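You operate a simulated robot arm through the tools that you are given. There is no shell and no other tool.

You are at the controls of a simulated robot arm. One attempt, no reset.

TASK
Flow-test the white diffuser: full flow to the yellow tray, low flow to the silver tray.
Fine: stand it in the tester's cup, open the orange flow valve, shut it fully before you touch the diffuser. Set down upright: what you pick out.

It is judged by the outcome, as a careful person would: the job done as asked, and still so three seconds after it is handed in. It fails if anything else is knocked over, pushed out of place, dropped, spilled or broken.

THE ROBOT
A 6-joint arm with a two-finger gripper, fixed in place. Base frame: the origin is at the foot of the arm, x ahead of it, y to its left, z up; the work surface is at about z = 900. Readings come in mm, degrees, newtons and seconds.
Its first joint turns from -166.0 to 166.0 degrees. Payload 2.45 kg.
The tool frame sits at the grasp point between the pads (the TCP): z along the fingers, y along the line on which they close. The tips reach 20 mm beyond it. The gripper opens to 140 mm. The gripper's body begins 168 mm behind the TCP.
Orientation is that of the tool frame in the base frame, as a unit quaternion [w, x, y, z]. With the fingers straight down and closing along the base's y, the tool's x points along the base's -x, its y along +y and its z along -z.

THE INTERFACE
- The arm moves only by the tool servo_tool. Its arguments are lists of equal length, an entry for each row: "delta_pos": the shift along the tool's x, y, z in units of 30 mm (1.0 is 30 mm), a list of three; "rot": the turn, a rotation vector about the tool's x, y, z in units of 4 degrees (1.0 is 4 degrees), a list of three; "grip": the closure in counts, from 0 (fully open) to 255 (shut). In form: {"delta_pos": [[dx, dy, dz], ...], "rot": [[rx, ry, rz], ...], "grip": [grip, ...]}. A call has 1 to 20 rows; each row shifts and turns the commanded pose from where the row before left it, along the tool's axes as they then stand. A call with a number of a shift or a turn outside -1 to 1 is refused whole. Rows are played at 5 a second. More than 50 mm and 8.6 degrees between two rows, or a gripper value outside its range, and nothing of the call is played. Where a pose cannot be reached the arm comes as near as it can. A force on the tool above 40 N (or 10 N above the force at the start of the call, whichever is more), or a blocked arm, ends the call early, and 0.2 s more pass. Each finger travels about 45 mm/s and halts on what it meets, pressing with about 23 N; the grip force reading is that of the motor and also rises with nothing between the fingers. The clock runs only during rows and for 0.2 s after the last one: add rows that do not move to give the fingers time. The reply holds the time, the measured pose of the TCP, the force on the tool along the base axes, the opening and the grip force, in the units named above and with some noise, with the torque about the TCP (base axes, N m) and any sound that the robot's microphone picked up.
- Cameras (640 x 400 px; columns grow to the right, rows downward): "scene" is fixed at [218.5, 500.4, 1503]; the picture's right is [-0.20, -0.98, 0.00], its down [-0.54, 0.11, -0.83] and it looks along [0.82, -0.17, -0.55] (base axes); focal length 283 px, centre (320, 200). "wrist" rides on the gripper at [78, 11, -209] in the tool frame; the picture's right is [-0.14, 0.99, 0.00], its down [-0.92, -0.13, -0.37] and it looks along [-0.36, -0.05, 0.93] (tool axes); focal length 280 px, centre (320, 200). There is no depth. A picture from a camera that has moved, and an enlarged one, comes with that camera's place and axes in the base frame and with its lens.
- snapshot(camera): a new picture of that camera. The clock stands still meanwhile.
- inspect(camera, box): a new picture of the part [left, top, right, bottom] of that camera's present view, enlarged. The clock stands still meanwhile.
- hand_in(): hands the job in; it is judged then, once.

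Places have to be worked out from the pictures, the camera data and where the tool is seen. Open the gripper and draw the arm clear of the work before you hand the job in, unless the task says otherwise.

The tools are called after "Call:" as name(argument=value, ...) on one line, values as JSON. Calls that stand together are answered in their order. servo_tool: Moves the arm, as the interface text tells. Its arguments: {"type":"object","properties":{"delta_pos":{"type":"array"},"rot":{"type":"array"},"grip":{"type":"array"}},"required":["delta_pos","rot","grip"]} The other tools are called the same way: snapshot (camera) takes a picture; inspect (camera, box) takes an enlarged picture of a part of a camera's view; hand_in () hands the job in.

At the start:

```text
time_s: 0.0
eef_pos: [798.9, 120.5, 1265.5]
tcp_rot: [0.0, 0.0, 1.0, 0.001]
force: [0.4, 0.1, 0.5]
wrist_torque: [0.01, -0.01, 0.03]
finger_gap: 139.9
grip_force: 0.1
```

scene: 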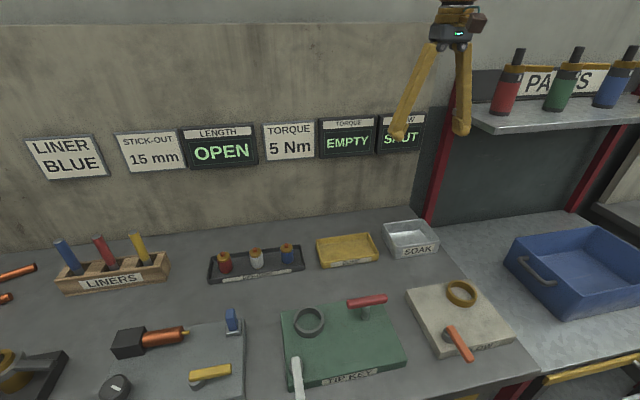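
wrist: 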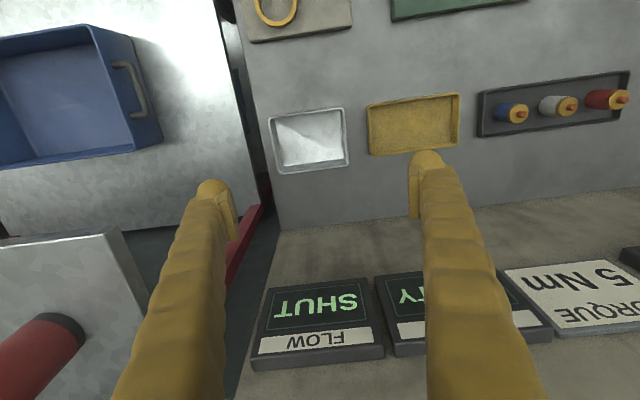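

The start pictures show a rack with three diffusers (red, white, blue), yellow and silver trays, and the flow tester with a cup ring and an orange lever. I'll take enlarged views before moving.

Call:
inspect(camera="scene", box=[190, 200, 450, 300])

Call:
inspect(camera="scene", box=[380, 260, 560, 390])

Call:
inspect(camera="wrist", box=[230, 50, 640, 230])

Call:
inspect(camera="scene", box=[300, 90, 460, 190])

```text
2.46 times, centred on (320, 250) of scene
camera zoom: at [218.5, 500.4, 1503.0], right [-0.2, -0.98, 0.0], down [-0.54, 0.11, -0.83], along [0.82, -0.17, -0.55], focal length 697 px, centre (320, 77)
```

zoom: 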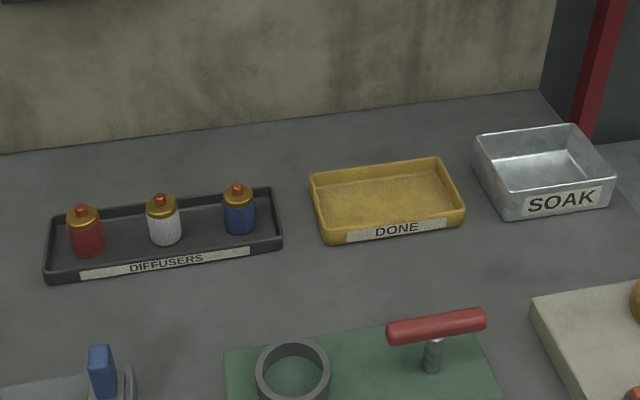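

```text
3.08 times, centred on (470, 325) of scene
camera zoom: at [218.5, 500.4, 1503.0], right [-0.2, -0.98, 0.0], down [-0.54, 0.11, -0.83], along [0.82, -0.17, -0.55], focal length 871 px, centre (-142, -185)
```

zoom: 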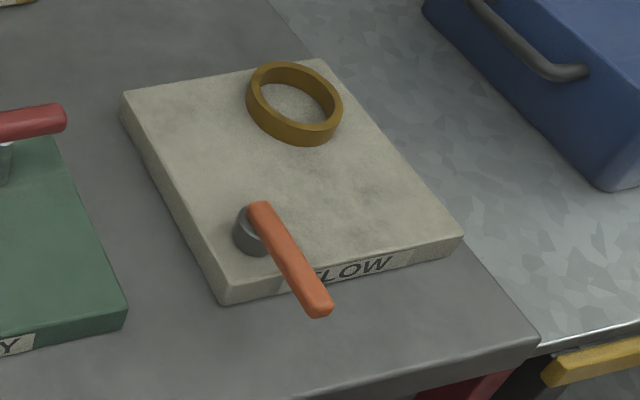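

```text
1.56 times, centred on (435, 140) of wrist
camera zoom: at [720.0, 131.5, 1474.0], right [0.14, 0.99, 0.0], down [0.92, -0.13, 0.37], along [0.36, -0.05, -0.93], focal length 438 px, centre (140, 294)
```

zoom: 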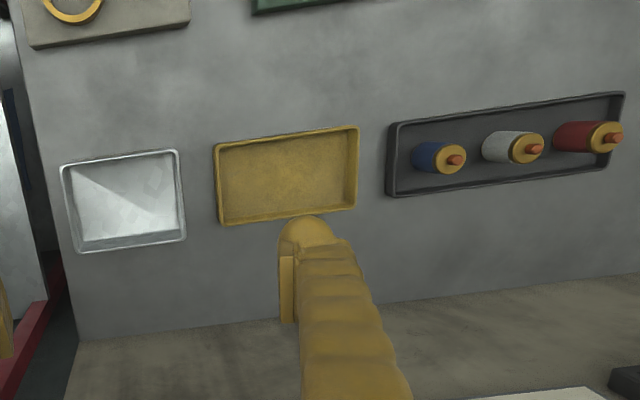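

```text
4.00 times, centred on (380, 140) of scene
camera zoom: at [218.5, 500.4, 1503.0], right [-0.2, -0.98, 0.0], down [-0.54, 0.11, -0.83], along [0.82, -0.17, -0.55], focal length 1133 px, centre (80, 440)
```

zoom: 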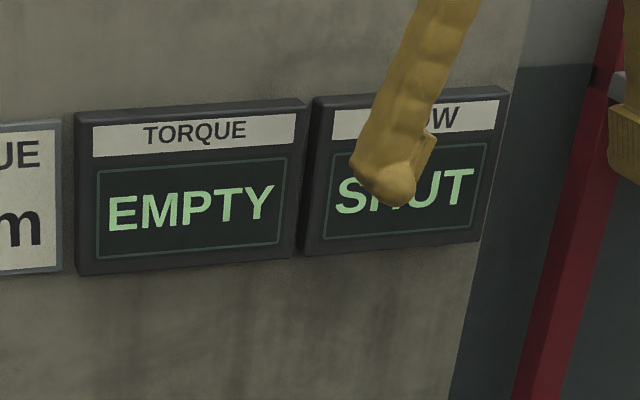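

The FLOW display reads SHUT. I judge the white diffuser to be near (812, 562), about 60 mm tall, and the tester's cup near (580, 80). I'll move at height toward the rack so the wrist camera can see it better.

Call:
servo_tool(delta_pos=[[0.5, 1, 0], [0.5, 1, 0], [0.5, 1, 0], [0.5, 1, 0], [0.5, 1, 0], [0.5, 1, 0], [0.3, 1, 0], [0, 1, 0], [0, 1, 0], [0, 1, 0], [0, 1, 0], [0, 1, 0], [0, 1, 0], [0, 0, 0]], rot=[[0, 0, 0], [0, 0, 0], [0, 0, 0], [0, 0, 0], [0, 0, 0], [0, 0, 0], [0, 0, 0], [0, 0, 0], [0, 0, 0], [0, 0, 0], [0, 0, 0], [0, 0, 0], [0, 0, 0], [0, 0, 0]], grip=[0, 0, 0, 0, 0, 0, 0, 0, 0, 0, 0, 0, 0, 0])

```text
time_s: 3.0
eef_pos: [698.9, 510.0, 1265.6]
tcp_rot: [0.0, 0.0, 1.0, 0.0]
force: [-0.1, 0.7, 0.9]
wrist_torque: [0.02, 0.04, 0.0]
finger_gap: 139.8
grip_force: 0.1
```

The arm tracked well to (699, 510, 1266). Now I'll take a picture from here of the rack.

Call:
snapshot(camera="wrist")

Call:
snapshot(camera="scene")

```text
taken
camera wrist: at [620.7, 522.0, 1473.9], right [0.14, 0.99, 0.0], down [0.92, -0.13, 0.37], along [0.37, -0.05, -0.93], focal length 280 px, centre (320, 200)
```

wrist: 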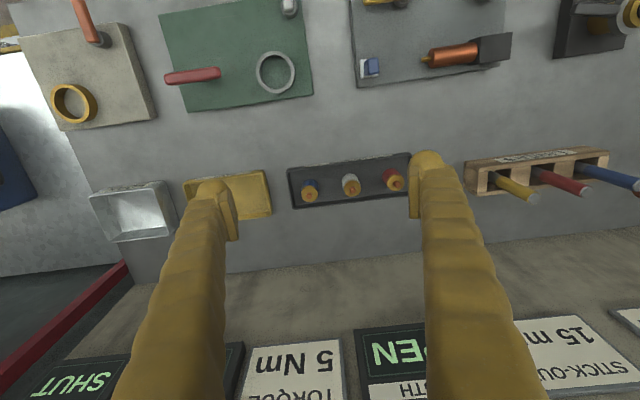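

```text
taken
```

scene: 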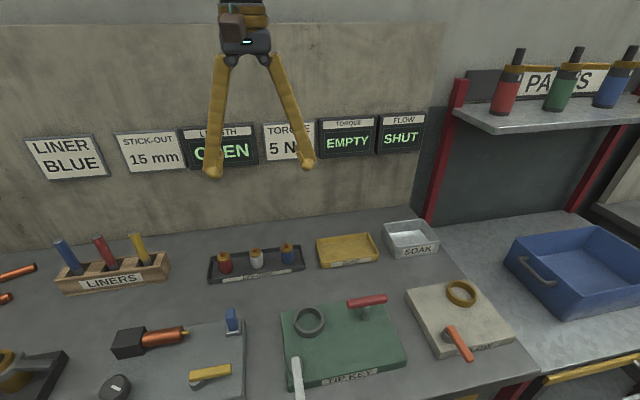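

Call:
inspect(camera="wrist", box=[270, 130, 430, 230])

Call:
inspect(camera="wrist", box=[10, 0, 170, 150])

Call:
inspect(camera="wrist", box=[80, 150, 280, 275])

```text
4.00 times, centred on (350, 180) of wrist
camera zoom: at [620.7, 522.0, 1473.9], right [0.14, 0.99, 0.0], down [0.92, -0.13, 0.37], along [0.37, -0.05, -0.93], focal length 1122 px, centre (200, 280)
```

zoom: 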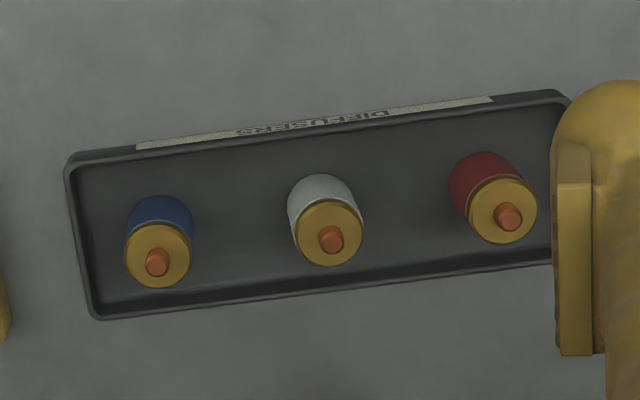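

```text
2.67 times, centred on (90, 75) of wrist
camera zoom: at [620.7, 522.0, 1473.9], right [0.14, 0.99, 0.0], down [0.92, -0.13, 0.37], along [0.37, -0.05, -0.93], focal length 748 px, centre (933, 533)
```

zoom: 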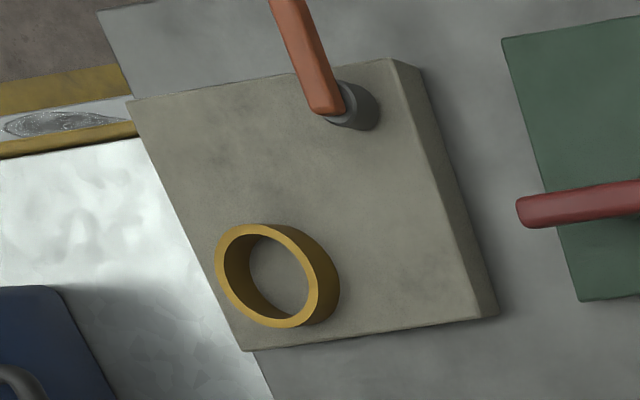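

```text
3.20 times, centred on (180, 212) of wrist
camera zoom: at [620.7, 522.0, 1473.9], right [0.14, 0.99, 0.0], down [0.92, -0.13, 0.37], along [0.37, -0.05, -0.93], focal length 897 px, centre (768, 160)
```

zoom: 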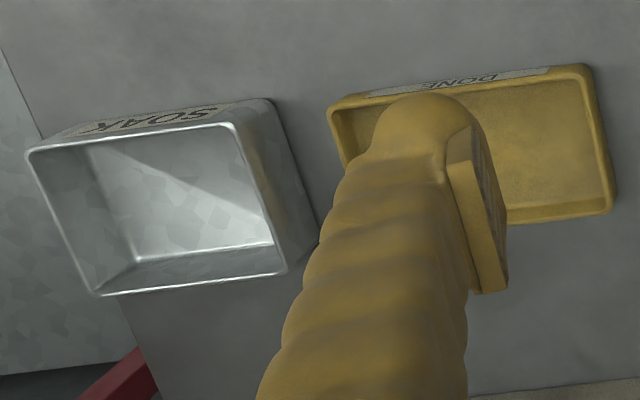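

I now place the white diffuser at about (811, 560), standing on z≈904 with its gold top at z≈953, and its neighbours 85 mm to either side. I'll narrow the fingers to about 70 mm and go above it at z≈1080, then check how well that point can be reached.

Call:
servo_tool(delta_pos=[[-0.534, 0.238, 0.884], [-0.534, 0.238, 0.884], [-0.534, 0.238, 0.884], [-0.534, 0.238, 0.884], [-0.534, 0.238, 0.884], [-0.534, 0.238, 0.884], [-0.534, 0.238, 0.884], [0, 0, 0], [0, 0, 0]], rot=[[0, 0, 0], [0, 0, 0], [0, 0, 0], [0, 0, 0], [0, 0, 0], [0, 0, 0], [0, 0, 0], [0, 0, 0], [0, 0, 0]], grip=[127, 127, 127, 127, 127, 127, 127, 127, 127])

Call:
snapshot(camera="wrist")

```text
time_s: 5.0
eef_pos: [812.1, 559.8, 1079.6]
tcp_rot: [-0.001, 0.0, 1.0, 0.0]
force: [0.3, 0.4, 0.1]
wrist_torque: [0.01, 0.04, 0.01]
finger_gap: 70.6
grip_force: 0.0
```

```text
taken
camera wrist: at [733.2, 570.9, 1287.4], right [0.14, 0.99, 0.0], down [0.92, -0.13, 0.37], along [0.37, -0.05, -0.93], focal length 280 px, centre (320, 200)
```

wrist: 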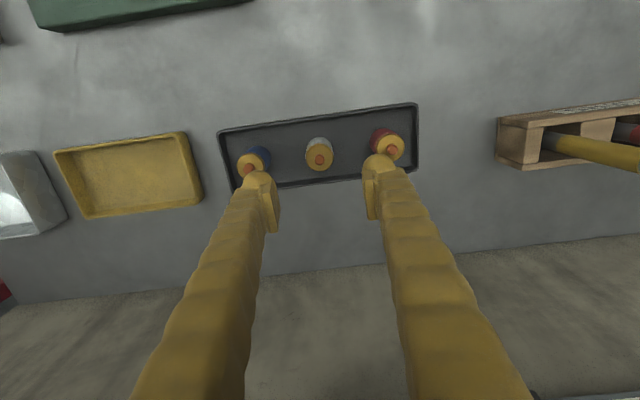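

The arm reaches (812, 560) upright without loss. I'll enlarge the rack to refine the diffuser's position.

Call:
inspect(camera="wrist", box=[210, 90, 430, 227])

Call:
inspect(camera="scene", box=[200, 190, 320, 290])

```text
2.91 times, centred on (320, 158) of wrist
camera zoom: at [733.2, 570.9, 1287.4], right [0.14, 0.99, 0.0], down [0.92, -0.13, 0.37], along [0.37, -0.05, -0.93], focal length 816 px, centre (320, 321)
```

zoom: 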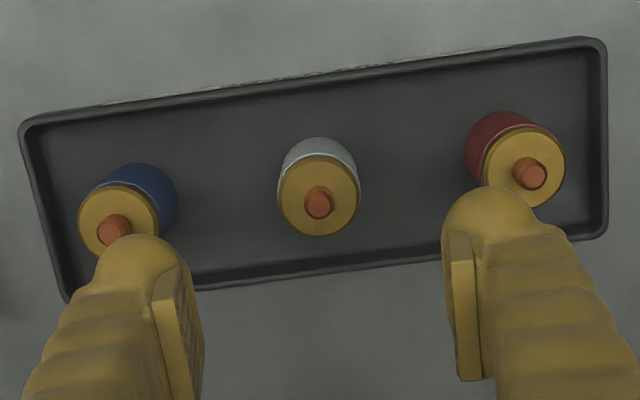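

```text
4.00 times, centred on (260, 240) of scene
camera zoom: at [218.5, 500.4, 1503.0], right [-0.2, -0.98, 0.0], down [-0.54, 0.11, -0.83], along [0.82, -0.17, -0.55], focal length 1133 px, centre (560, 40)
```

zoom: 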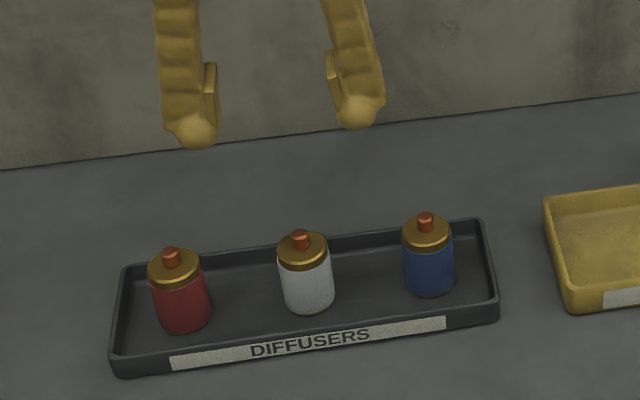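

The diffuser's centre works out at (809.5, 560), 33.6 mm across, and it lies midway between the fingers. I'll descend to z≈950 so the tips stay about 26 mm above its base.

Call:
servo_tool(delta_pos=[[0.08, 0, 0.9], [0, 0, 0.9], [0, 0, 0.9], [0, 0, 0.9], [0, 0, 0.5], [0, 0, 0.23], [0, 0, 0]], rot=[[0, 0, 0], [0, 0, 0], [0, 0, 0], [0, 0, 0], [0, 0, 0], [0, 0, 0], [0, 0, 0]], grip=[127, 127, 127, 127, 127, 127, 127])

Call:
inspect(camera="scene", box=[200, 190, 320, 290])

Call:
inspect(camera="wrist", box=[220, 110, 420, 235])

```text
time_s: 6.6
eef_pos: [808.4, 560.8, 950.3]
tcp_rot: [0.001, 0.0, 1.0, 0.001]
force: [0.5, -0.5, 0.5]
wrist_torque: [0.0, -0.03, -0.02]
finger_gap: 70.2
grip_force: 0.1
```

```text
4.00 times, centred on (260, 240) of scene
camera zoom: at [218.5, 500.4, 1503.0], right [-0.2, -0.98, 0.0], down [-0.54, 0.11, -0.83], along [0.82, -0.17, -0.55], focal length 1133 px, centre (560, 40)
```

zoom: 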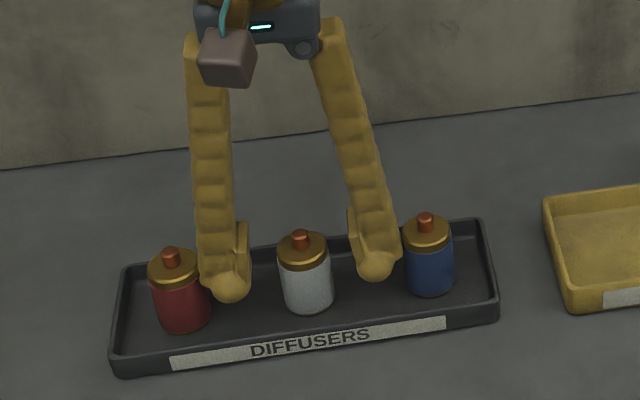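

```text
3.20 times, centred on (320, 172) of wrist
camera zoom: at [730.4, 571.2, 1158.4], right [0.14, 0.99, 0.0], down [0.92, -0.13, 0.37], along [0.36, -0.05, -0.93], focal length 897 px, centre (320, 288)
```

zoom: 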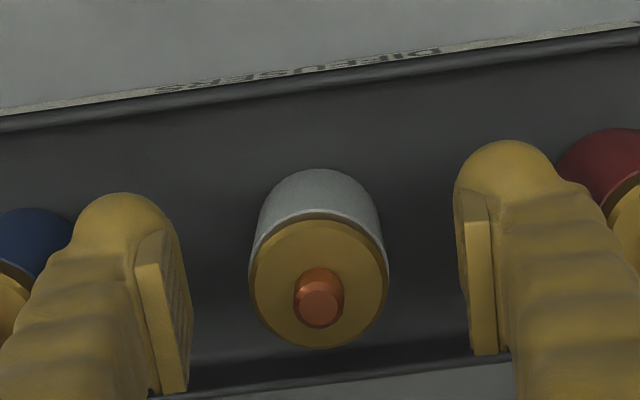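

The fingers straddle the white diffuser evenly and are clear of red and blue. I'll close on it now.

Call:
servo_tool(delta_pos=[[0, 0, 0], [0, 0, 0], [0, 0, 0], [0, 0, 0], [0, 0, 0], [0, 0, 0]], rot=[[0, 0, 0], [0, 0, 0], [0, 0, 0], [0, 0, 0], [0, 0, 0], [0, 0, 0]], grip=[160, 190, 255, 255, 255, 255])

```text
time_s: 8.0
eef_pos: [810.0, 560.2, 949.8]
tcp_rot: [-0.001, 0.001, 1.0, -0.001]
force: [-0.6, -0.8, 0.1]
wrist_torque: [0.04, -0.01, -0.02]
finger_gap: 32.7
grip_force: 23.1
```

The gap stopped at 32.7 mm with 23 N, so the diffuser is held. I'll lift it straight up to about z=1130.

Call:
servo_tool(delta_pos=[[0, 0, -0.3], [0, 0, -0.7], [0, 0, -1], [0, 0, -1], [0, 0, -1], [0, 0, -1], [0, 0, -1], [0, 0, 0]], rot=[[0, 0, 0], [0, 0, 0], [0, 0, 0], [0, 0, 0], [0, 0, 0], [0, 0, 0], [0, 0, 0], [0, 0, 0]], grip=[255, 255, 255, 255, 255, 255, 255, 255])

Call:
inspect(camera="scene", box=[190, 130, 350, 290])

```text
time_s: 9.8
eef_pos: [809.5, 561.7, 1129.4]
tcp_rot: [0.0, 0.001, 1.0, 0.0]
force: [0.0, 1.3, -1.4]
wrist_torque: [0.01, -0.02, -0.02]
finger_gap: 32.5
grip_force: 23.2
```

```text
2.50 times, centred on (270, 210) of scene
camera zoom: at [218.5, 500.4, 1503.0], right [-0.2, -0.98, 0.0], down [-0.54, 0.11, -0.83], along [0.82, -0.17, -0.55], focal length 708 px, centre (445, 175)
```

zoom: 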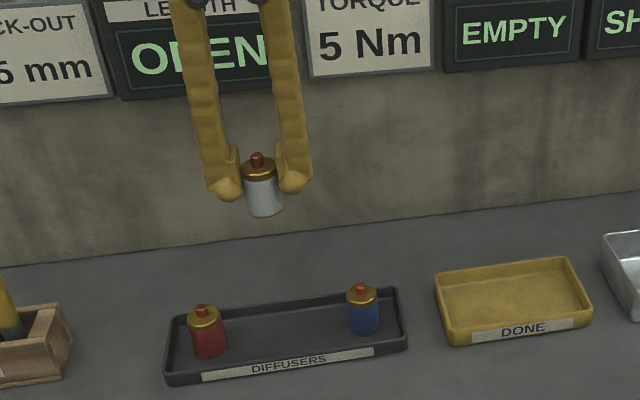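

The diffuser is held upright and the other two stand undisturbed. I'll carry it over to near (600, 100, 1150) so the wrist camera sees the tester from above.

Call:
servo_tool(delta_pos=[[0.436, -0.962, -0.044], [0.436, -0.962, -0.044], [0.436, -0.962, -0.044], [0.436, -0.962, -0.044], [0.436, -0.962, -0.044], [0.436, -0.962, -0.044], [0.436, -0.962, -0.044], [0.436, -0.962, -0.044], [0.436, -0.962, -0.044], [0.436, -0.962, -0.044], [0.436, -0.962, -0.044], [0.436, -0.962, -0.044], [0.436, -0.962, -0.044], [0.436, -0.962, -0.044], [0.436, -0.962, -0.044], [0.436, -0.962, -0.044], [0, 0, 0]], rot=[[0, 0, 0], [0, 0, 0], [0, 0, 0], [0, 0, 0], [0, 0, 0], [0, 0, 0], [0, 0, 0], [0, 0, 0], [0, 0, 0], [0, 0, 0], [0, 0, 0], [0, 0, 0], [0, 0, 0], [0, 0, 0], [0, 0, 0], [0, 0, 0], [0, 0, 0]], grip=[255, 255, 255, 255, 255, 255, 255, 255, 255, 255, 255, 255, 255, 255, 255, 255, 255])

Call:
snapshot(camera="wrist")

Call:
snapshot(camera="scene")

```text
time_s: 13.4
eef_pos: [599.0, 98.4, 1151.3]
tcp_rot: [0.0, 0.0, 1.0, 0.0]
force: [-0.5, -0.4, -0.5]
wrist_torque: [0.0, -0.02, 0.0]
finger_gap: 32.3
grip_force: 22.7
```

```text
taken
camera wrist: at [519.9, 108.8, 1359.4], right [0.14, 0.99, 0.0], down [0.92, -0.13, 0.37], along [0.37, -0.05, -0.93], focal length 280 px, centre (320, 200)
```

wrist: 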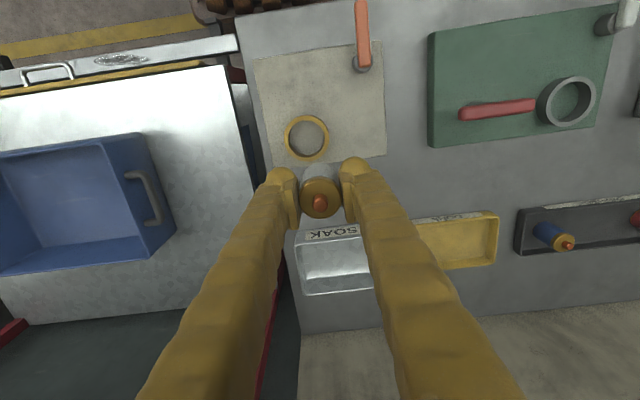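

```text
taken
```

scene: 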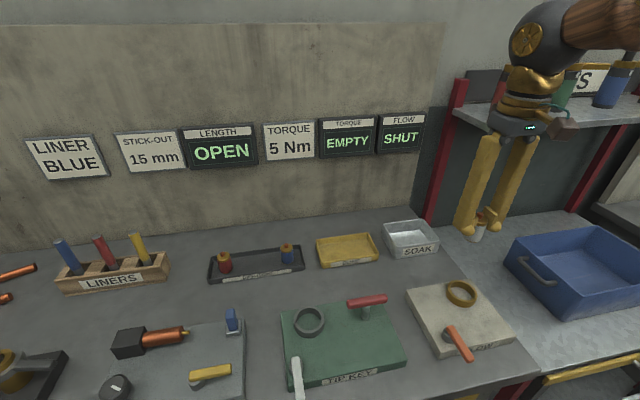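

The tester is now well in view, with the cup just ahead of the held diffuser in the wrist picture. I'll enlarge it to measure the cup, block and lever.

Call:
inspect(camera="wrist", box=[240, 70, 400, 220])

Call:
inspect(camera="wrist", box=[300, 0, 420, 90])

Call:
inspect(camera="scene", box=[400, 265, 520, 375])

```text
2.67 times, centred on (320, 145) of wrist
camera zoom: at [519.9, 108.8, 1359.4], right [0.14, 0.99, 0.0], down [0.92, -0.13, 0.37], along [0.37, -0.05, -0.93], focal length 748 px, centre (320, 347)
```

zoom: 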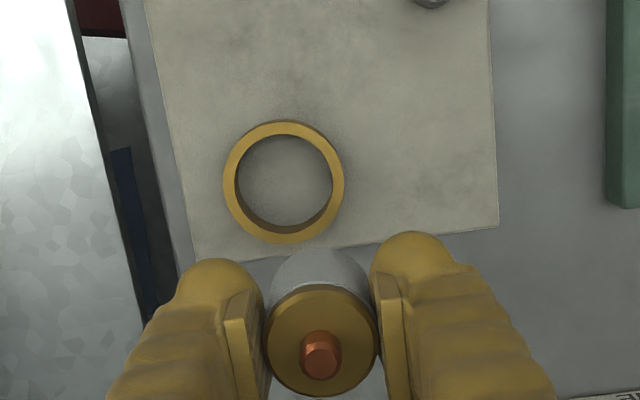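

```text
4.44 times, centred on (360, 45) of wrist
camera zoom: at [519.9, 108.8, 1359.4], right [0.14, 0.99, 0.0], down [0.92, -0.13, 0.37], along [0.37, -0.05, -0.93], focal length 1246 px, centre (142, 889)
```

zoom: 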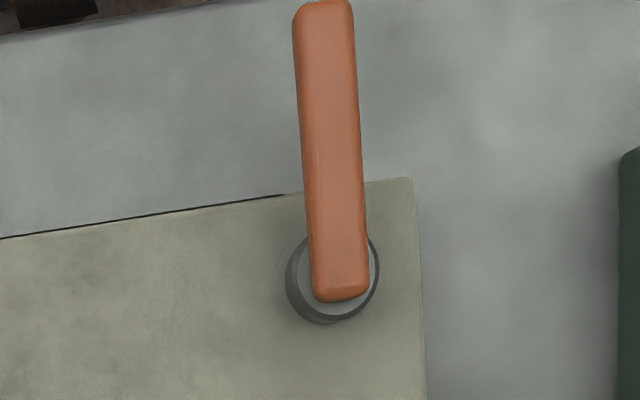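

```text
3.64 times, centred on (460, 320) of scene
camera zoom: at [218.5, 500.4, 1503.0], right [-0.2, -0.98, 0.0], down [-0.54, 0.11, -0.83], along [0.82, -0.17, -0.55], focal length 1030 px, centre (-189, -236)
```

zoom: 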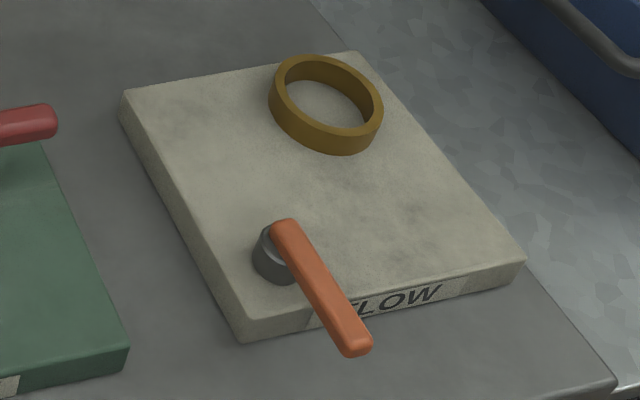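

From two views I get the cup ring's centre at (584, 80), its rim at z≈949, its bore about 54 mm, and the block top at z≈930. The lever pivots at about (496, 170) and points along -x. I'll centre over the cup and come down to z≈1000.

Call:
servo_tool(delta_pos=[[0.25, -0.31, 0], [0.25, -0.31, 0], [0, 0, 0.8], [0, 0, 1], [0, 0, 1], [0, 0, 1], [0, 0, 0.8], [0, 0, 0.4], [0, 0, 0]], rot=[[0, 0, 0], [0, 0, 0], [0, 0, 0], [0, 0, 0], [0, 0, 0], [0, 0, 0], [0, 0, 0], [0, 0, 0], [0, 0, 0]], grip=[255, 255, 255, 255, 255, 255, 255, 255, 255])

Call:
inspect(camera="wrist", box=[240, 110, 400, 220])

Call:
inspect(camera="scene", box=[400, 235, 520, 345])

```text
time_s: 15.4
eef_pos: [584.6, 81.2, 999.7]
tcp_rot: [0.0, 0.0, 1.0, 0.0]
force: [0.3, 0.4, -0.7]
wrist_torque: [-0.01, -0.04, -0.01]
finger_gap: 32.6
grip_force: 22.8
```

```text
3.64 times, centred on (320, 165) of wrist
camera zoom: at [506.2, 90.6, 1209.0], right [0.14, 0.99, 0.0], down [0.92, -0.13, 0.37], along [0.36, -0.05, -0.93], focal length 1020 px, centre (320, 327)
```

zoom: 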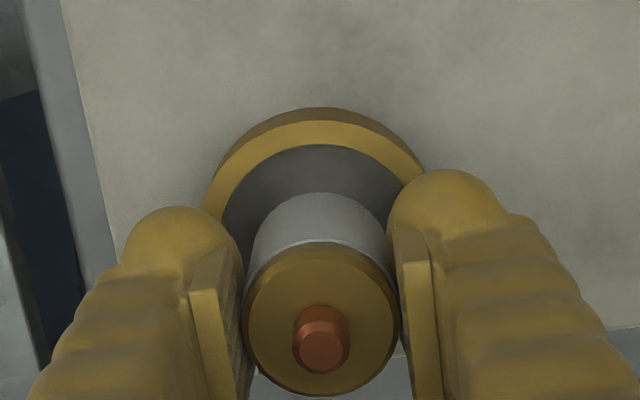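

```text
3.64 times, centred on (460, 290) of scene
camera zoom: at [218.5, 500.4, 1503.0], right [-0.2, -0.98, 0.0], down [-0.54, 0.11, -0.83], along [0.82, -0.17, -0.55], focal length 1030 px, centre (-189, -127)
```

zoom: 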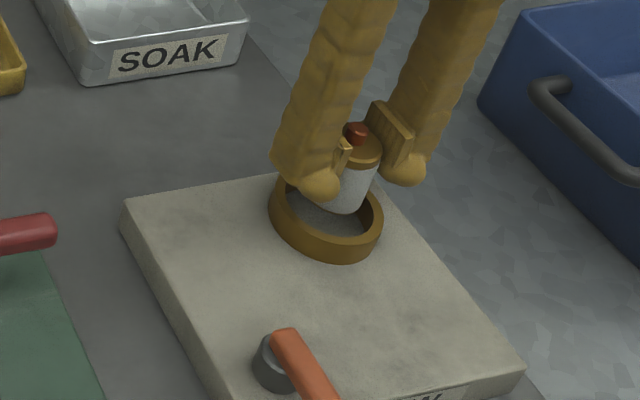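

The diffuser is centred over the bore in both views. I'll lower to z≈980, then feel for contact in small steps.

Call:
servo_tool(delta_pos=[[0, 0, 0.3], [0, 0, 0.3], [0, 0, 0.05], [0, 0, 0.05], [0, 0, 0]], rot=[[0, 0, 0], [0, 0, 0], [0, 0, 0], [0, 0, 0], [0, 0, 0]], grip=[255, 255, 255, 255, 255])

Call:
inspect(camera="scene", box=[430, 255, 500, 315])

```text
time_s: 16.6
eef_pos: [584.6, 79.3, 979.5]
tcp_rot: [0.0, 0.0, 1.0, 0.0]
force: [0.4, 0.5, -1.3]
wrist_torque: [-0.03, 0.01, 0.0]
finger_gap: 32.3
grip_force: 22.8
```

```text
6.67 times, centred on (465, 285) of scene
camera zoom: at [218.5, 500.4, 1503.0], right [-0.2, -0.98, 0.0], down [-0.54, 0.11, -0.83], along [0.82, -0.17, -0.55], focal length 1888 px, centre (-647, -367)
```

zoom: 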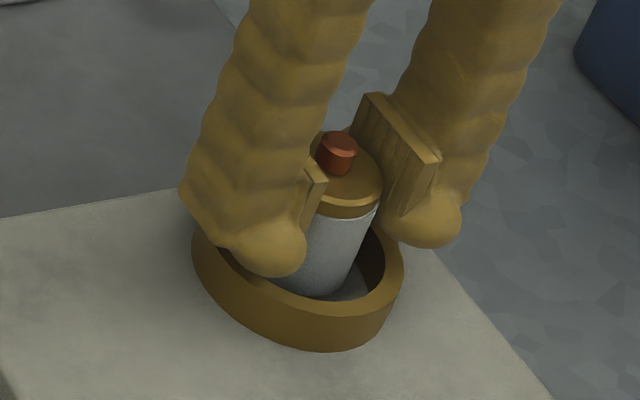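

No contact yet at z≈979.5. I'll lower by 1 mm steps.

Call:
servo_tool(delta_pos=[[0, 0, 0.033], [0, 0, 0.033], [0, 0, 0.033], [0, 0, 0]], rot=[[0, 0, 0], [0, 0, 0], [0, 0, 0], [0, 0, 0]], grip=[255, 255, 255, 255])

```text
time_s: 17.6
eef_pos: [583.7, 79.7, 975.8]
tcp_rot: [0.0, 0.0, 1.0, 0.0]
force: [0.1, 0.6, -1.7]
wrist_torque: [0.02, -0.01, -0.01]
finger_gap: 32.6
grip_force: 23.6
```

Still only the diffuser's weight on the sensor. Another 2 mm.

Call:
servo_tool(delta_pos=[[0, 0, 0.033], [0, 0, 0.033], [0, 0, 0]], rot=[[0, 0, 0], [0, 0, 0], [0, 0, 0]], grip=[255, 255, 255])

Call:
inspect(camera="scene", box=[430, 255, 500, 315])

```text
time_s: 18.4
eef_pos: [583.5, 78.5, 973.9]
tcp_rot: [0.0, 0.001, 1.0, 0.0]
force: [-0.1, -1.2, -0.6]
wrist_torque: [0.02, 0.01, 0.0]
finger_gap: 32.5
grip_force: 22.9
```

```text
6.67 times, centred on (465, 285) of scene
camera zoom: at [218.5, 500.4, 1503.0], right [-0.2, -0.98, 0.0], down [-0.54, 0.11, -0.83], along [0.82, -0.17, -0.55], focal length 1888 px, centre (-647, -367)
```

zoom: 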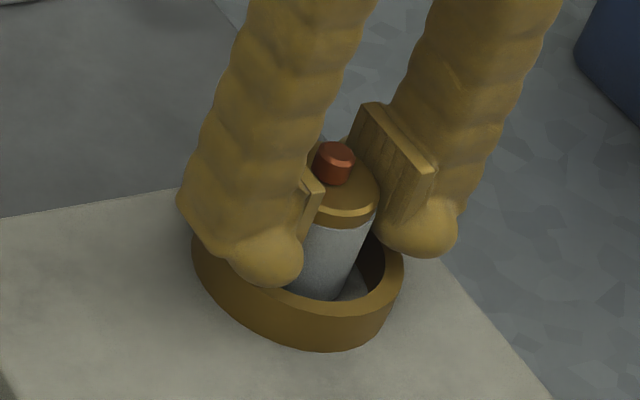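

There is no clear contact force yet at z≈974; the tips are still about 5 mm above the rim. I'll continue by single millimetres.

Call:
servo_tool(delta_pos=[[0, 0, 0.033], [0, 0, 0]], rot=[[0, 0, 0], [0, 0, 0]], grip=[255, 255])

```text
time_s: 19.0
eef_pos: [585.5, 79.5, 974.4]
tcp_rot: [0.0, 0.0, 1.0, 0.0]
force: [-3.7, -1.0, 17.8]
wrist_torque: [0.0, 0.22, 0.0]
finger_gap: 32.9
grip_force: 23.3
```

Contact felt (18 N upward), so the diffuser stands on the cup floor. I'll ease back half a millimetre and open the fingers to about 60 mm.

Call:
servo_tool(delta_pos=[[0, 0, -0.02], [0, 0, 0], [0, 0, 0], [0, 0, 0], [0, 0, 0]], rot=[[0, 0, 0], [0, 0, 0], [0, 0, 0], [0, 0, 0], [0, 0, 0]], grip=[255, 255, 190, 150, 150])

Call:
inspect(camera="wrist", box=[240, 110, 400, 220])

Call:
inspect(camera="scene", box=[430, 255, 500, 315])

```text
time_s: 20.2
eef_pos: [584.9, 79.4, 975.1]
tcp_rot: [0.0, 0.0, 1.0, -0.001]
force: [0.1, 0.5, -0.7]
wrist_torque: [0.01, -0.03, -0.05]
finger_gap: 57.5
grip_force: 0.1
```

```text
3.64 times, centred on (320, 165) of wrist
camera zoom: at [505.9, 89.9, 1182.9], right [0.14, 0.99, 0.0], down [0.92, -0.13, 0.37], along [0.36, -0.05, -0.93], focal length 1020 px, centre (320, 327)
```

zoom: 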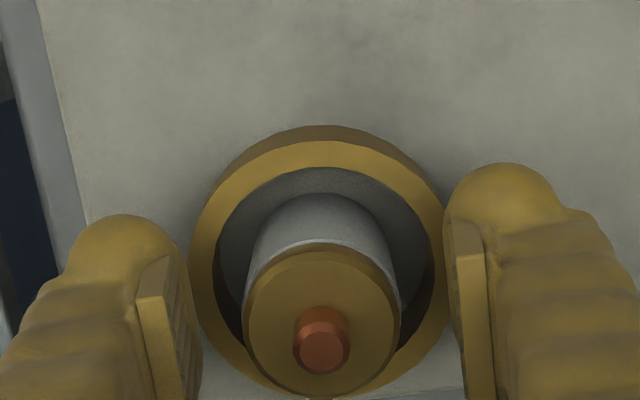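

```text
6.67 times, centred on (465, 285) of scene
camera zoom: at [218.5, 500.4, 1503.0], right [-0.2, -0.98, 0.0], down [-0.54, 0.11, -0.83], along [0.82, -0.17, -0.55], focal length 1888 px, centre (-647, -367)
```

zoom: 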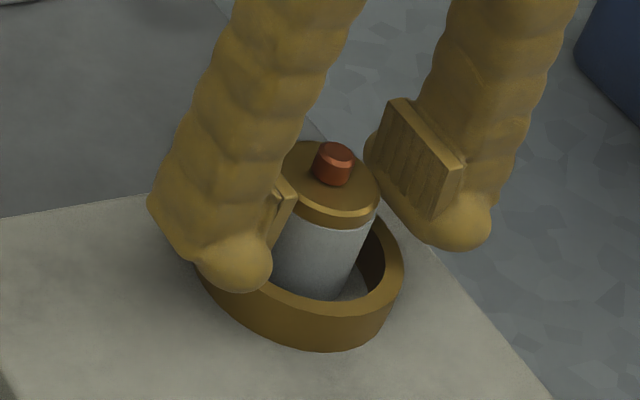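

The diffuser stands upright in the cup and the fingers are clear. I'll raise straight up to about z=1110 and then move over the valve lever.

Call:
servo_tool(delta_pos=[[0, 0, -0.3], [0, 0, -0.7], [0, 0, -1], [0, 0, -1], [0, 0, -1], [0, 0, -0.5], [0.9, 0.6, 0], [0.9, 0.6, 0], [0.9, 0.6, 0], [0.9, 0.6, 0], [0.9, 0.6, 0], [0, 0, 0]], rot=[[0, 0, 0], [0, 0, 0], [0, 0, 0], [0, 0, 0], [0, 0, 0], [0, 0, 0], [0, 0, 0], [0, 0, 0], [0, 0, 0], [0, 0, 0], [0, 0, 0], [0, 0, 0]], grip=[150, 150, 150, 150, 150, 150, 150, 150, 150, 150, 150, 150])

Call:
snapshot(camera="wrist")

Call:
snapshot(camera="scene")

```text
time_s: 22.8
eef_pos: [449.7, 169.0, 1110.3]
tcp_rot: [0.0, 0.0, 1.0, 0.0]
force: [0.1, 0.3, -0.6]
wrist_torque: [0.0, 0.0, -0.01]
finger_gap: 57.9
grip_force: 0.1
```

```text
taken
camera wrist: at [369.9, 180.7, 1318.2], right [0.14, 0.99, 0.0], down [0.92, -0.13, 0.37], along [0.36, -0.05, -0.93], focal length 280 px, centre (320, 200)
```

wrist: 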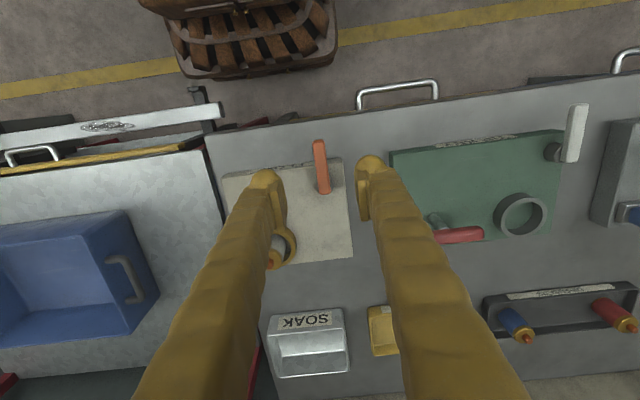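

```text
taken
```

scene: 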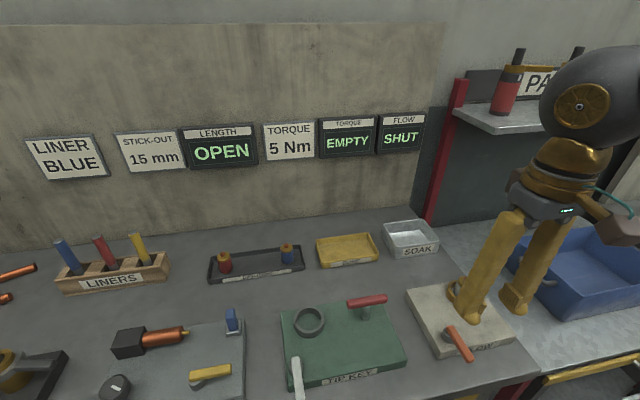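

I'll enlarge the wrist view of the lever from here to fix its height and line.

Call:
inspect(camera="wrist", box=[240, 120, 400, 220])

Call:
inspect(camera="scene", box=[410, 290, 520, 380])

```text
4.00 times, centred on (320, 170) of wrist
camera zoom: at [369.9, 180.7, 1318.2], right [0.14, 0.99, 0.0], down [0.92, -0.13, 0.37], along [0.36, -0.05, -0.93], focal length 1122 px, centre (320, 320)
```

zoom: 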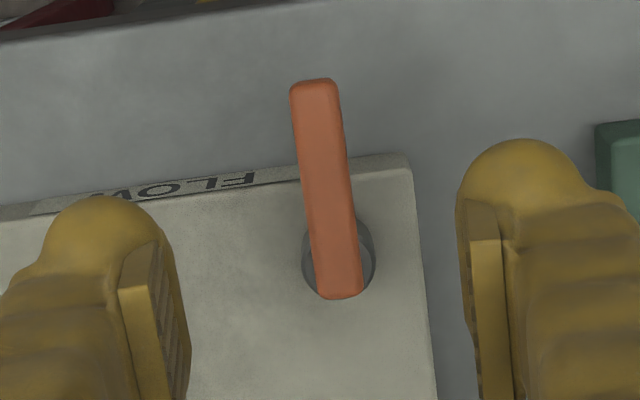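

```text
4.44 times, centred on (465, 335) of scene
camera zoom: at [218.5, 500.4, 1503.0], right [-0.2, -0.98, 0.0], down [-0.54, 0.11, -0.83], along [0.82, -0.17, -0.55], focal length 1258 px, centre (-324, -400)
```

zoom: 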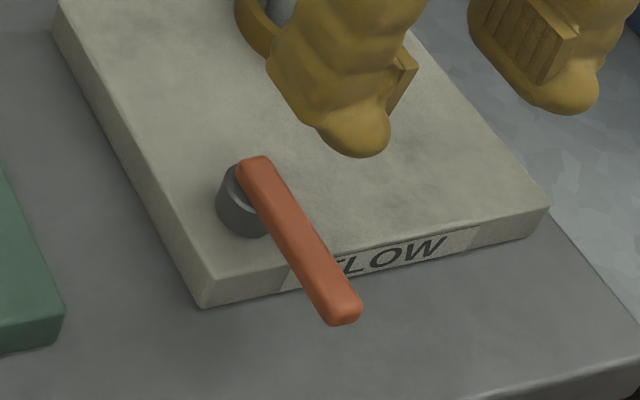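

The lever's top is at z≈970, its centre line at y≈170, running from x≈430 to the hub at about (496, 170). I'll lower the fingers astride it to z≈965 (tips 15 mm above the block).

Call:
servo_tool(delta_pos=[[0, 0.03, 1], [0, 0, 1], [0, 0, 1], [0, 0, 1], [0, 0, 0.6], [0, 0, 0.23], [0, 0, 0]], rot=[[0, 0, 0], [0, 0, 0], [0, 0, 0], [0, 0, 0], [0, 0, 0], [0, 0, 0], [0, 0, 0]], grip=[150, 150, 150, 150, 150, 150, 150])

Call:
inspect(camera="scene", box=[410, 280, 520, 380])

Call:
inspect(camera="wrist", box=[240, 110, 400, 220])

```text
time_s: 24.4
eef_pos: [448.9, 169.6, 964.0]
tcp_rot: [0.0, 0.0, 1.0, 0.0]
force: [-1.1, -0.3, 0.8]
wrist_torque: [-0.01, 0.0, -0.05]
finger_gap: 57.7
grip_force: 0.1
```

```text
4.00 times, centred on (465, 330) of scene
camera zoom: at [218.5, 500.4, 1503.0], right [-0.2, -0.98, 0.0], down [-0.54, 0.11, -0.83], along [0.82, -0.17, -0.55], focal length 1133 px, centre (-260, -320)
```

zoom: 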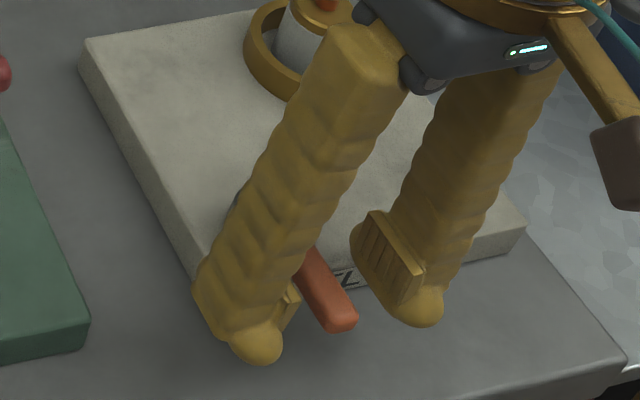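

```text
3.64 times, centred on (320, 165) of wrist
camera zoom: at [371.1, 180.7, 1172.9], right [0.14, 0.99, 0.0], down [0.92, -0.13, 0.37], along [0.37, -0.05, -0.93], focal length 1020 px, centre (320, 327)
```

zoom: 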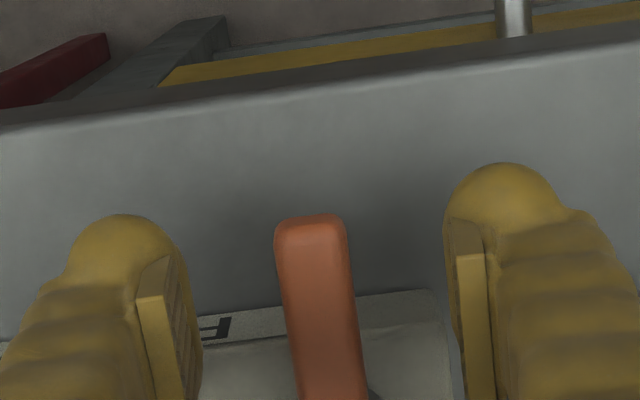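

The lever lies midway between the fingers. I'll bring the fingers in to about a 21 mm gap, leaving a little play around the 16 mm lever.

Call:
servo_tool(delta_pos=[[0, 0, 0], [0, 0, 0], [0, 0, 0]], rot=[[0, 0, 0], [0, 0, 0], [0, 0, 0]], grip=[190, 217, 217])

Call:
inspect(camera="wrist", box=[240, 110, 400, 220])

```text
time_s: 25.2
eef_pos: [451.0, 170.8, 964.6]
tcp_rot: [0.0, 0.0, 1.0, 0.0]
force: [0.3, 0.6, -0.7]
wrist_torque: [0.01, 0.02, -0.01]
finger_gap: 20.8
grip_force: 0.1
```

```text
3.64 times, centred on (320, 165) of wrist
camera zoom: at [371.1, 180.7, 1173.0], right [0.14, 0.99, 0.0], down [0.92, -0.13, 0.37], along [0.37, -0.05, -0.93], focal length 1020 px, centre (320, 327)
```

zoom: 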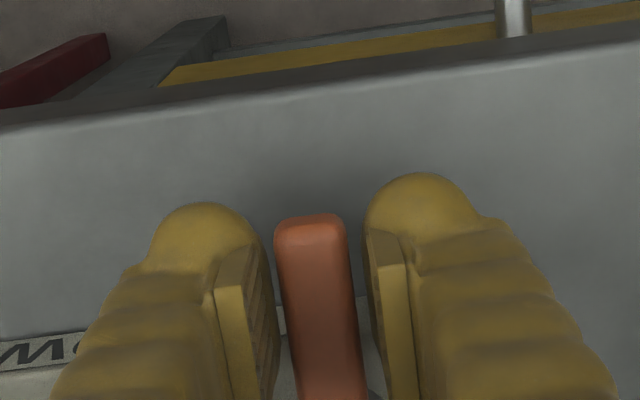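

The fingers straddle the lever with about 2 mm play each side. I'll try turning gently toward -y (over the block), about 8°, and read the forces.

Call:
servo_tool(delta_pos=[[-0.003, -0.08, 0], [-0.003, -0.08, 0], [0, 0, 0]], rot=[[0, 0, -0.75], [0, 0, -0.75], [0, 0, 0]], grip=[217, 217, 217])

Call:
inspect(camera="wrist", box=[240, 110, 400, 220])

Call:
inspect(camera="scene", box=[310, 100, 440, 170])

```text
time_s: 26.0
eef_pos: [449.5, 164.4, 963.6]
tcp_rot: [0.0, -0.052, 0.999, 0.0]
force: [0.1, 0.2, 0.1]
wrist_torque: [0.03, 0.04, 0.01]
finger_gap: 21.0
grip_force: 0.6
```

```text
3.64 times, centred on (320, 165) of wrist
camera zoom: at [370.7, 167.6, 1172.9], right [0.03, 1.0, 0.0], down [0.93, -0.03, 0.37], along [0.37, -0.01, -0.93], focal length 1020 px, centre (320, 327)
```

zoom: 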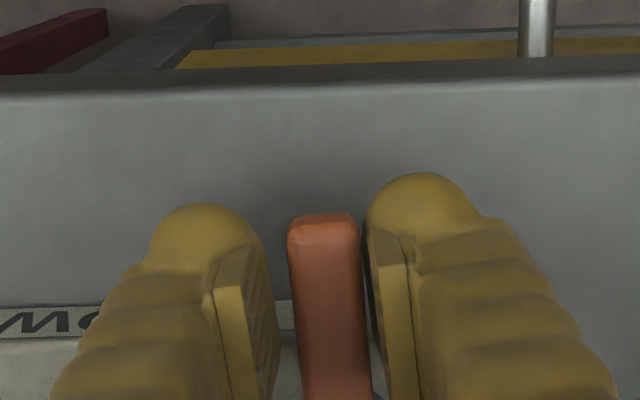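

```text
4.92 times, centred on (375, 135) of scene
camera zoom: at [218.5, 500.4, 1503.0], right [-0.2, -0.98, 0.0], down [-0.54, 0.11, -0.83], along [0.82, -0.17, -0.55], focal length 1394 px, centre (49, 520)
```

zoom: 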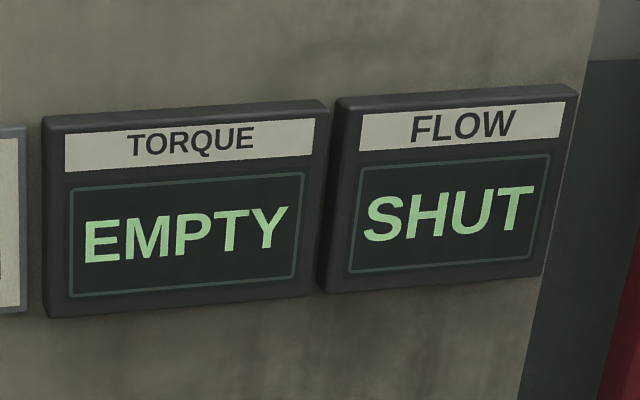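

The tool has turned 6° and the right-hand (+y) finger is just reaching the lever, with no resistance yet. I'll turn another 4°.

Call:
servo_tool(delta_pos=[[-0.002, -0.055, 0], [-0.002, -0.055, 0], [0, 0, 0]], rot=[[0, 0, -0.5], [0, 0, -0.5], [0, 0, 0]], grip=[217, 217, 217])

Call:
inspect(camera="wrist", box=[240, 110, 400, 220])

Call:
inspect(camera="scene", box=[370, 100, 440, 170])

```text
time_s: 26.8
eef_pos: [449.9, 162.5, 964.5]
tcp_rot: [0.0, -0.087, 0.996, 0.0]
force: [-0.7, 0.6, 0.2]
wrist_torque: [0.0, 0.05, -0.02]
finger_gap: 21.0
grip_force: 0.6
```

```text
3.64 times, centred on (320, 165) of wrist
camera zoom: at [371.2, 159.2, 1172.9], right [-0.04, 1.0, 0.0], down [0.93, 0.03, 0.37], along [0.37, 0.01, -0.93], focal length 1020 px, centre (320, 327)
```

zoom: 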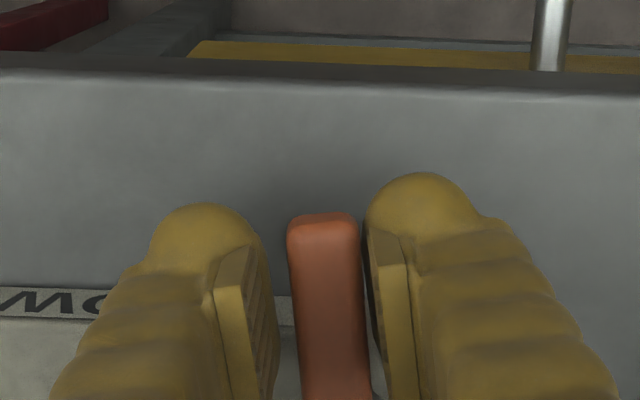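

```text
5.71 times, centred on (405, 135) of scene
camera zoom: at [218.5, 500.4, 1503.0], right [-0.2, -0.98, 0.0], down [-0.54, 0.11, -0.83], along [0.82, -0.17, -0.55], focal length 1618 px, centre (-166, 571)
```

zoom: 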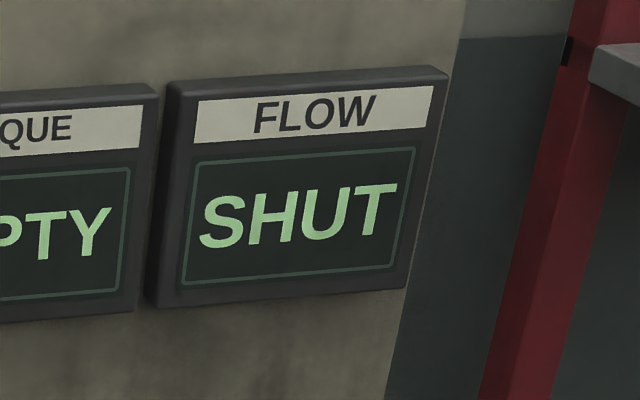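

The lever follows the fingers with almost no force, so this is the opening direction. I'll carry on in an arc for another 20° and check the display.

Call:
servo_tool(delta_pos=[[-0.0038, -0.1093, 0], [-0.0038, -0.1093, 0], [-0.0038, -0.1093, 0], [-0.0038, -0.1093, 0], [-0.0038, -0.1093, 0], [0, 0, 0]], rot=[[0, 0, -1], [0, 0, -1], [0, 0, -1], [0, 0, -1], [0, 0, -1], [0, 0, 0]], grip=[217, 217, 217, 217, 217, 217])

Call:
inspect(camera="wrist", box=[240, 110, 400, 220])

Call:
snapshot(camera="scene")

```text
time_s: 28.2
eef_pos: [455.8, 147.4, 963.6]
tcp_rot: [0.0, -0.26, 0.966, 0.0]
force: [0.0, 0.7, -1.0]
wrist_torque: [0.03, 0.02, -0.01]
finger_gap: 20.9
grip_force: 0.5
```

```text
3.64 times, centred on (320, 165) of wrist
camera zoom: at [382.6, 117.1, 1172.9], right [-0.38, 0.93, 0.0], down [0.86, 0.35, 0.37], along [0.34, 0.14, -0.93], focal length 1020 px, centre (320, 327)
```

zoom: 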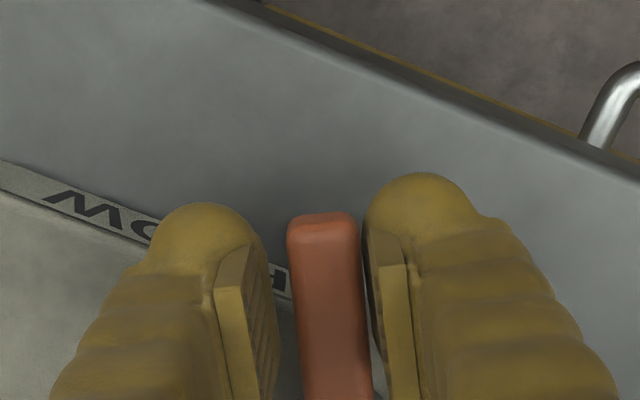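

```text
taken
```

scene: 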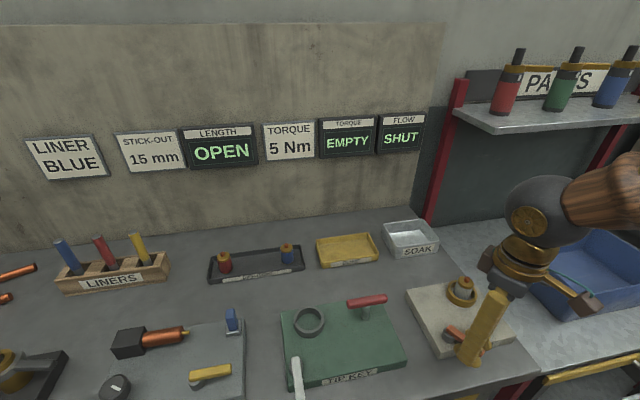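

The lever has turned about 25° and the display still says SHUT. I'll keep turning another 32°.

Call:
servo_tool(delta_pos=[[-0.0038, -0.1093, 0], [-0.0038, -0.1093, 0], [-0.0038, -0.1093, 0], [-0.0038, -0.1093, 0], [-0.0038, -0.1093, 0], [-0.0038, -0.1093, 0], [-0.0038, -0.1093, 0], [-0.0038, -0.1093, 0], [0, 0, 0]], rot=[[0, 0, -1], [0, 0, -1], [0, 0, -1], [0, 0, -1], [0, 0, -1], [0, 0, -1], [0, 0, -1], [0, 0, -1], [0, 0, 0]], grip=[217, 217, 217, 217, 217, 217, 217, 217, 217])

Call:
inspect(camera="wrist", box=[240, 110, 400, 220])

Call:
snapshot(camera="scene")

```text
time_s: 30.2
eef_pos: [473.8, 129.3, 964.0]
tcp_rot: [0.001, -0.516, 0.857, -0.001]
force: [0.2, -0.1, -1.0]
wrist_torque: [0.03, 0.0, -0.01]
finger_gap: 21.0
grip_force: 0.2
```

```text
3.64 times, centred on (320, 165) of wrist
camera zoom: at [428.1, 64.8, 1173.1], right [-0.81, 0.59, 0.0], down [0.54, 0.75, 0.37], along [0.22, 0.3, -0.93], focal length 1020 px, centre (320, 327)
```

zoom: 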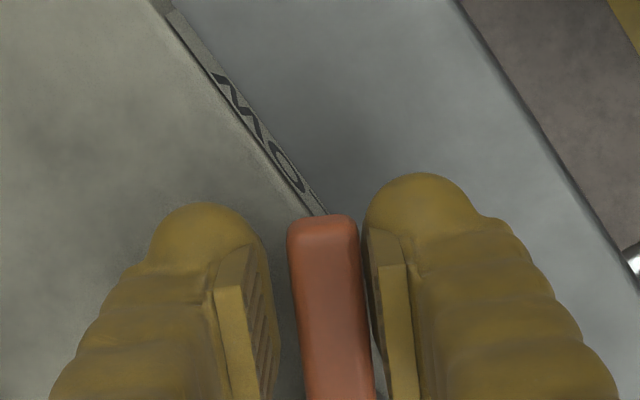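

```text
taken
```

scene: 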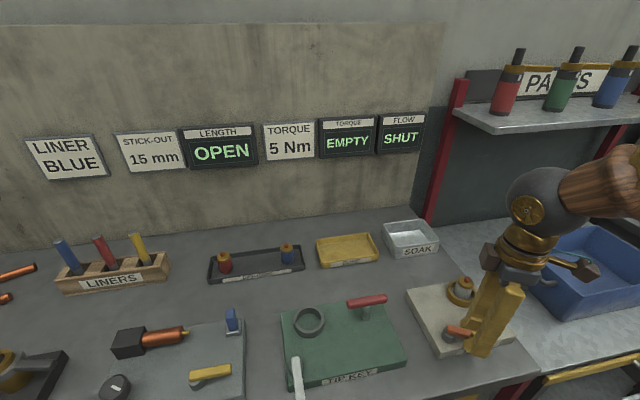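

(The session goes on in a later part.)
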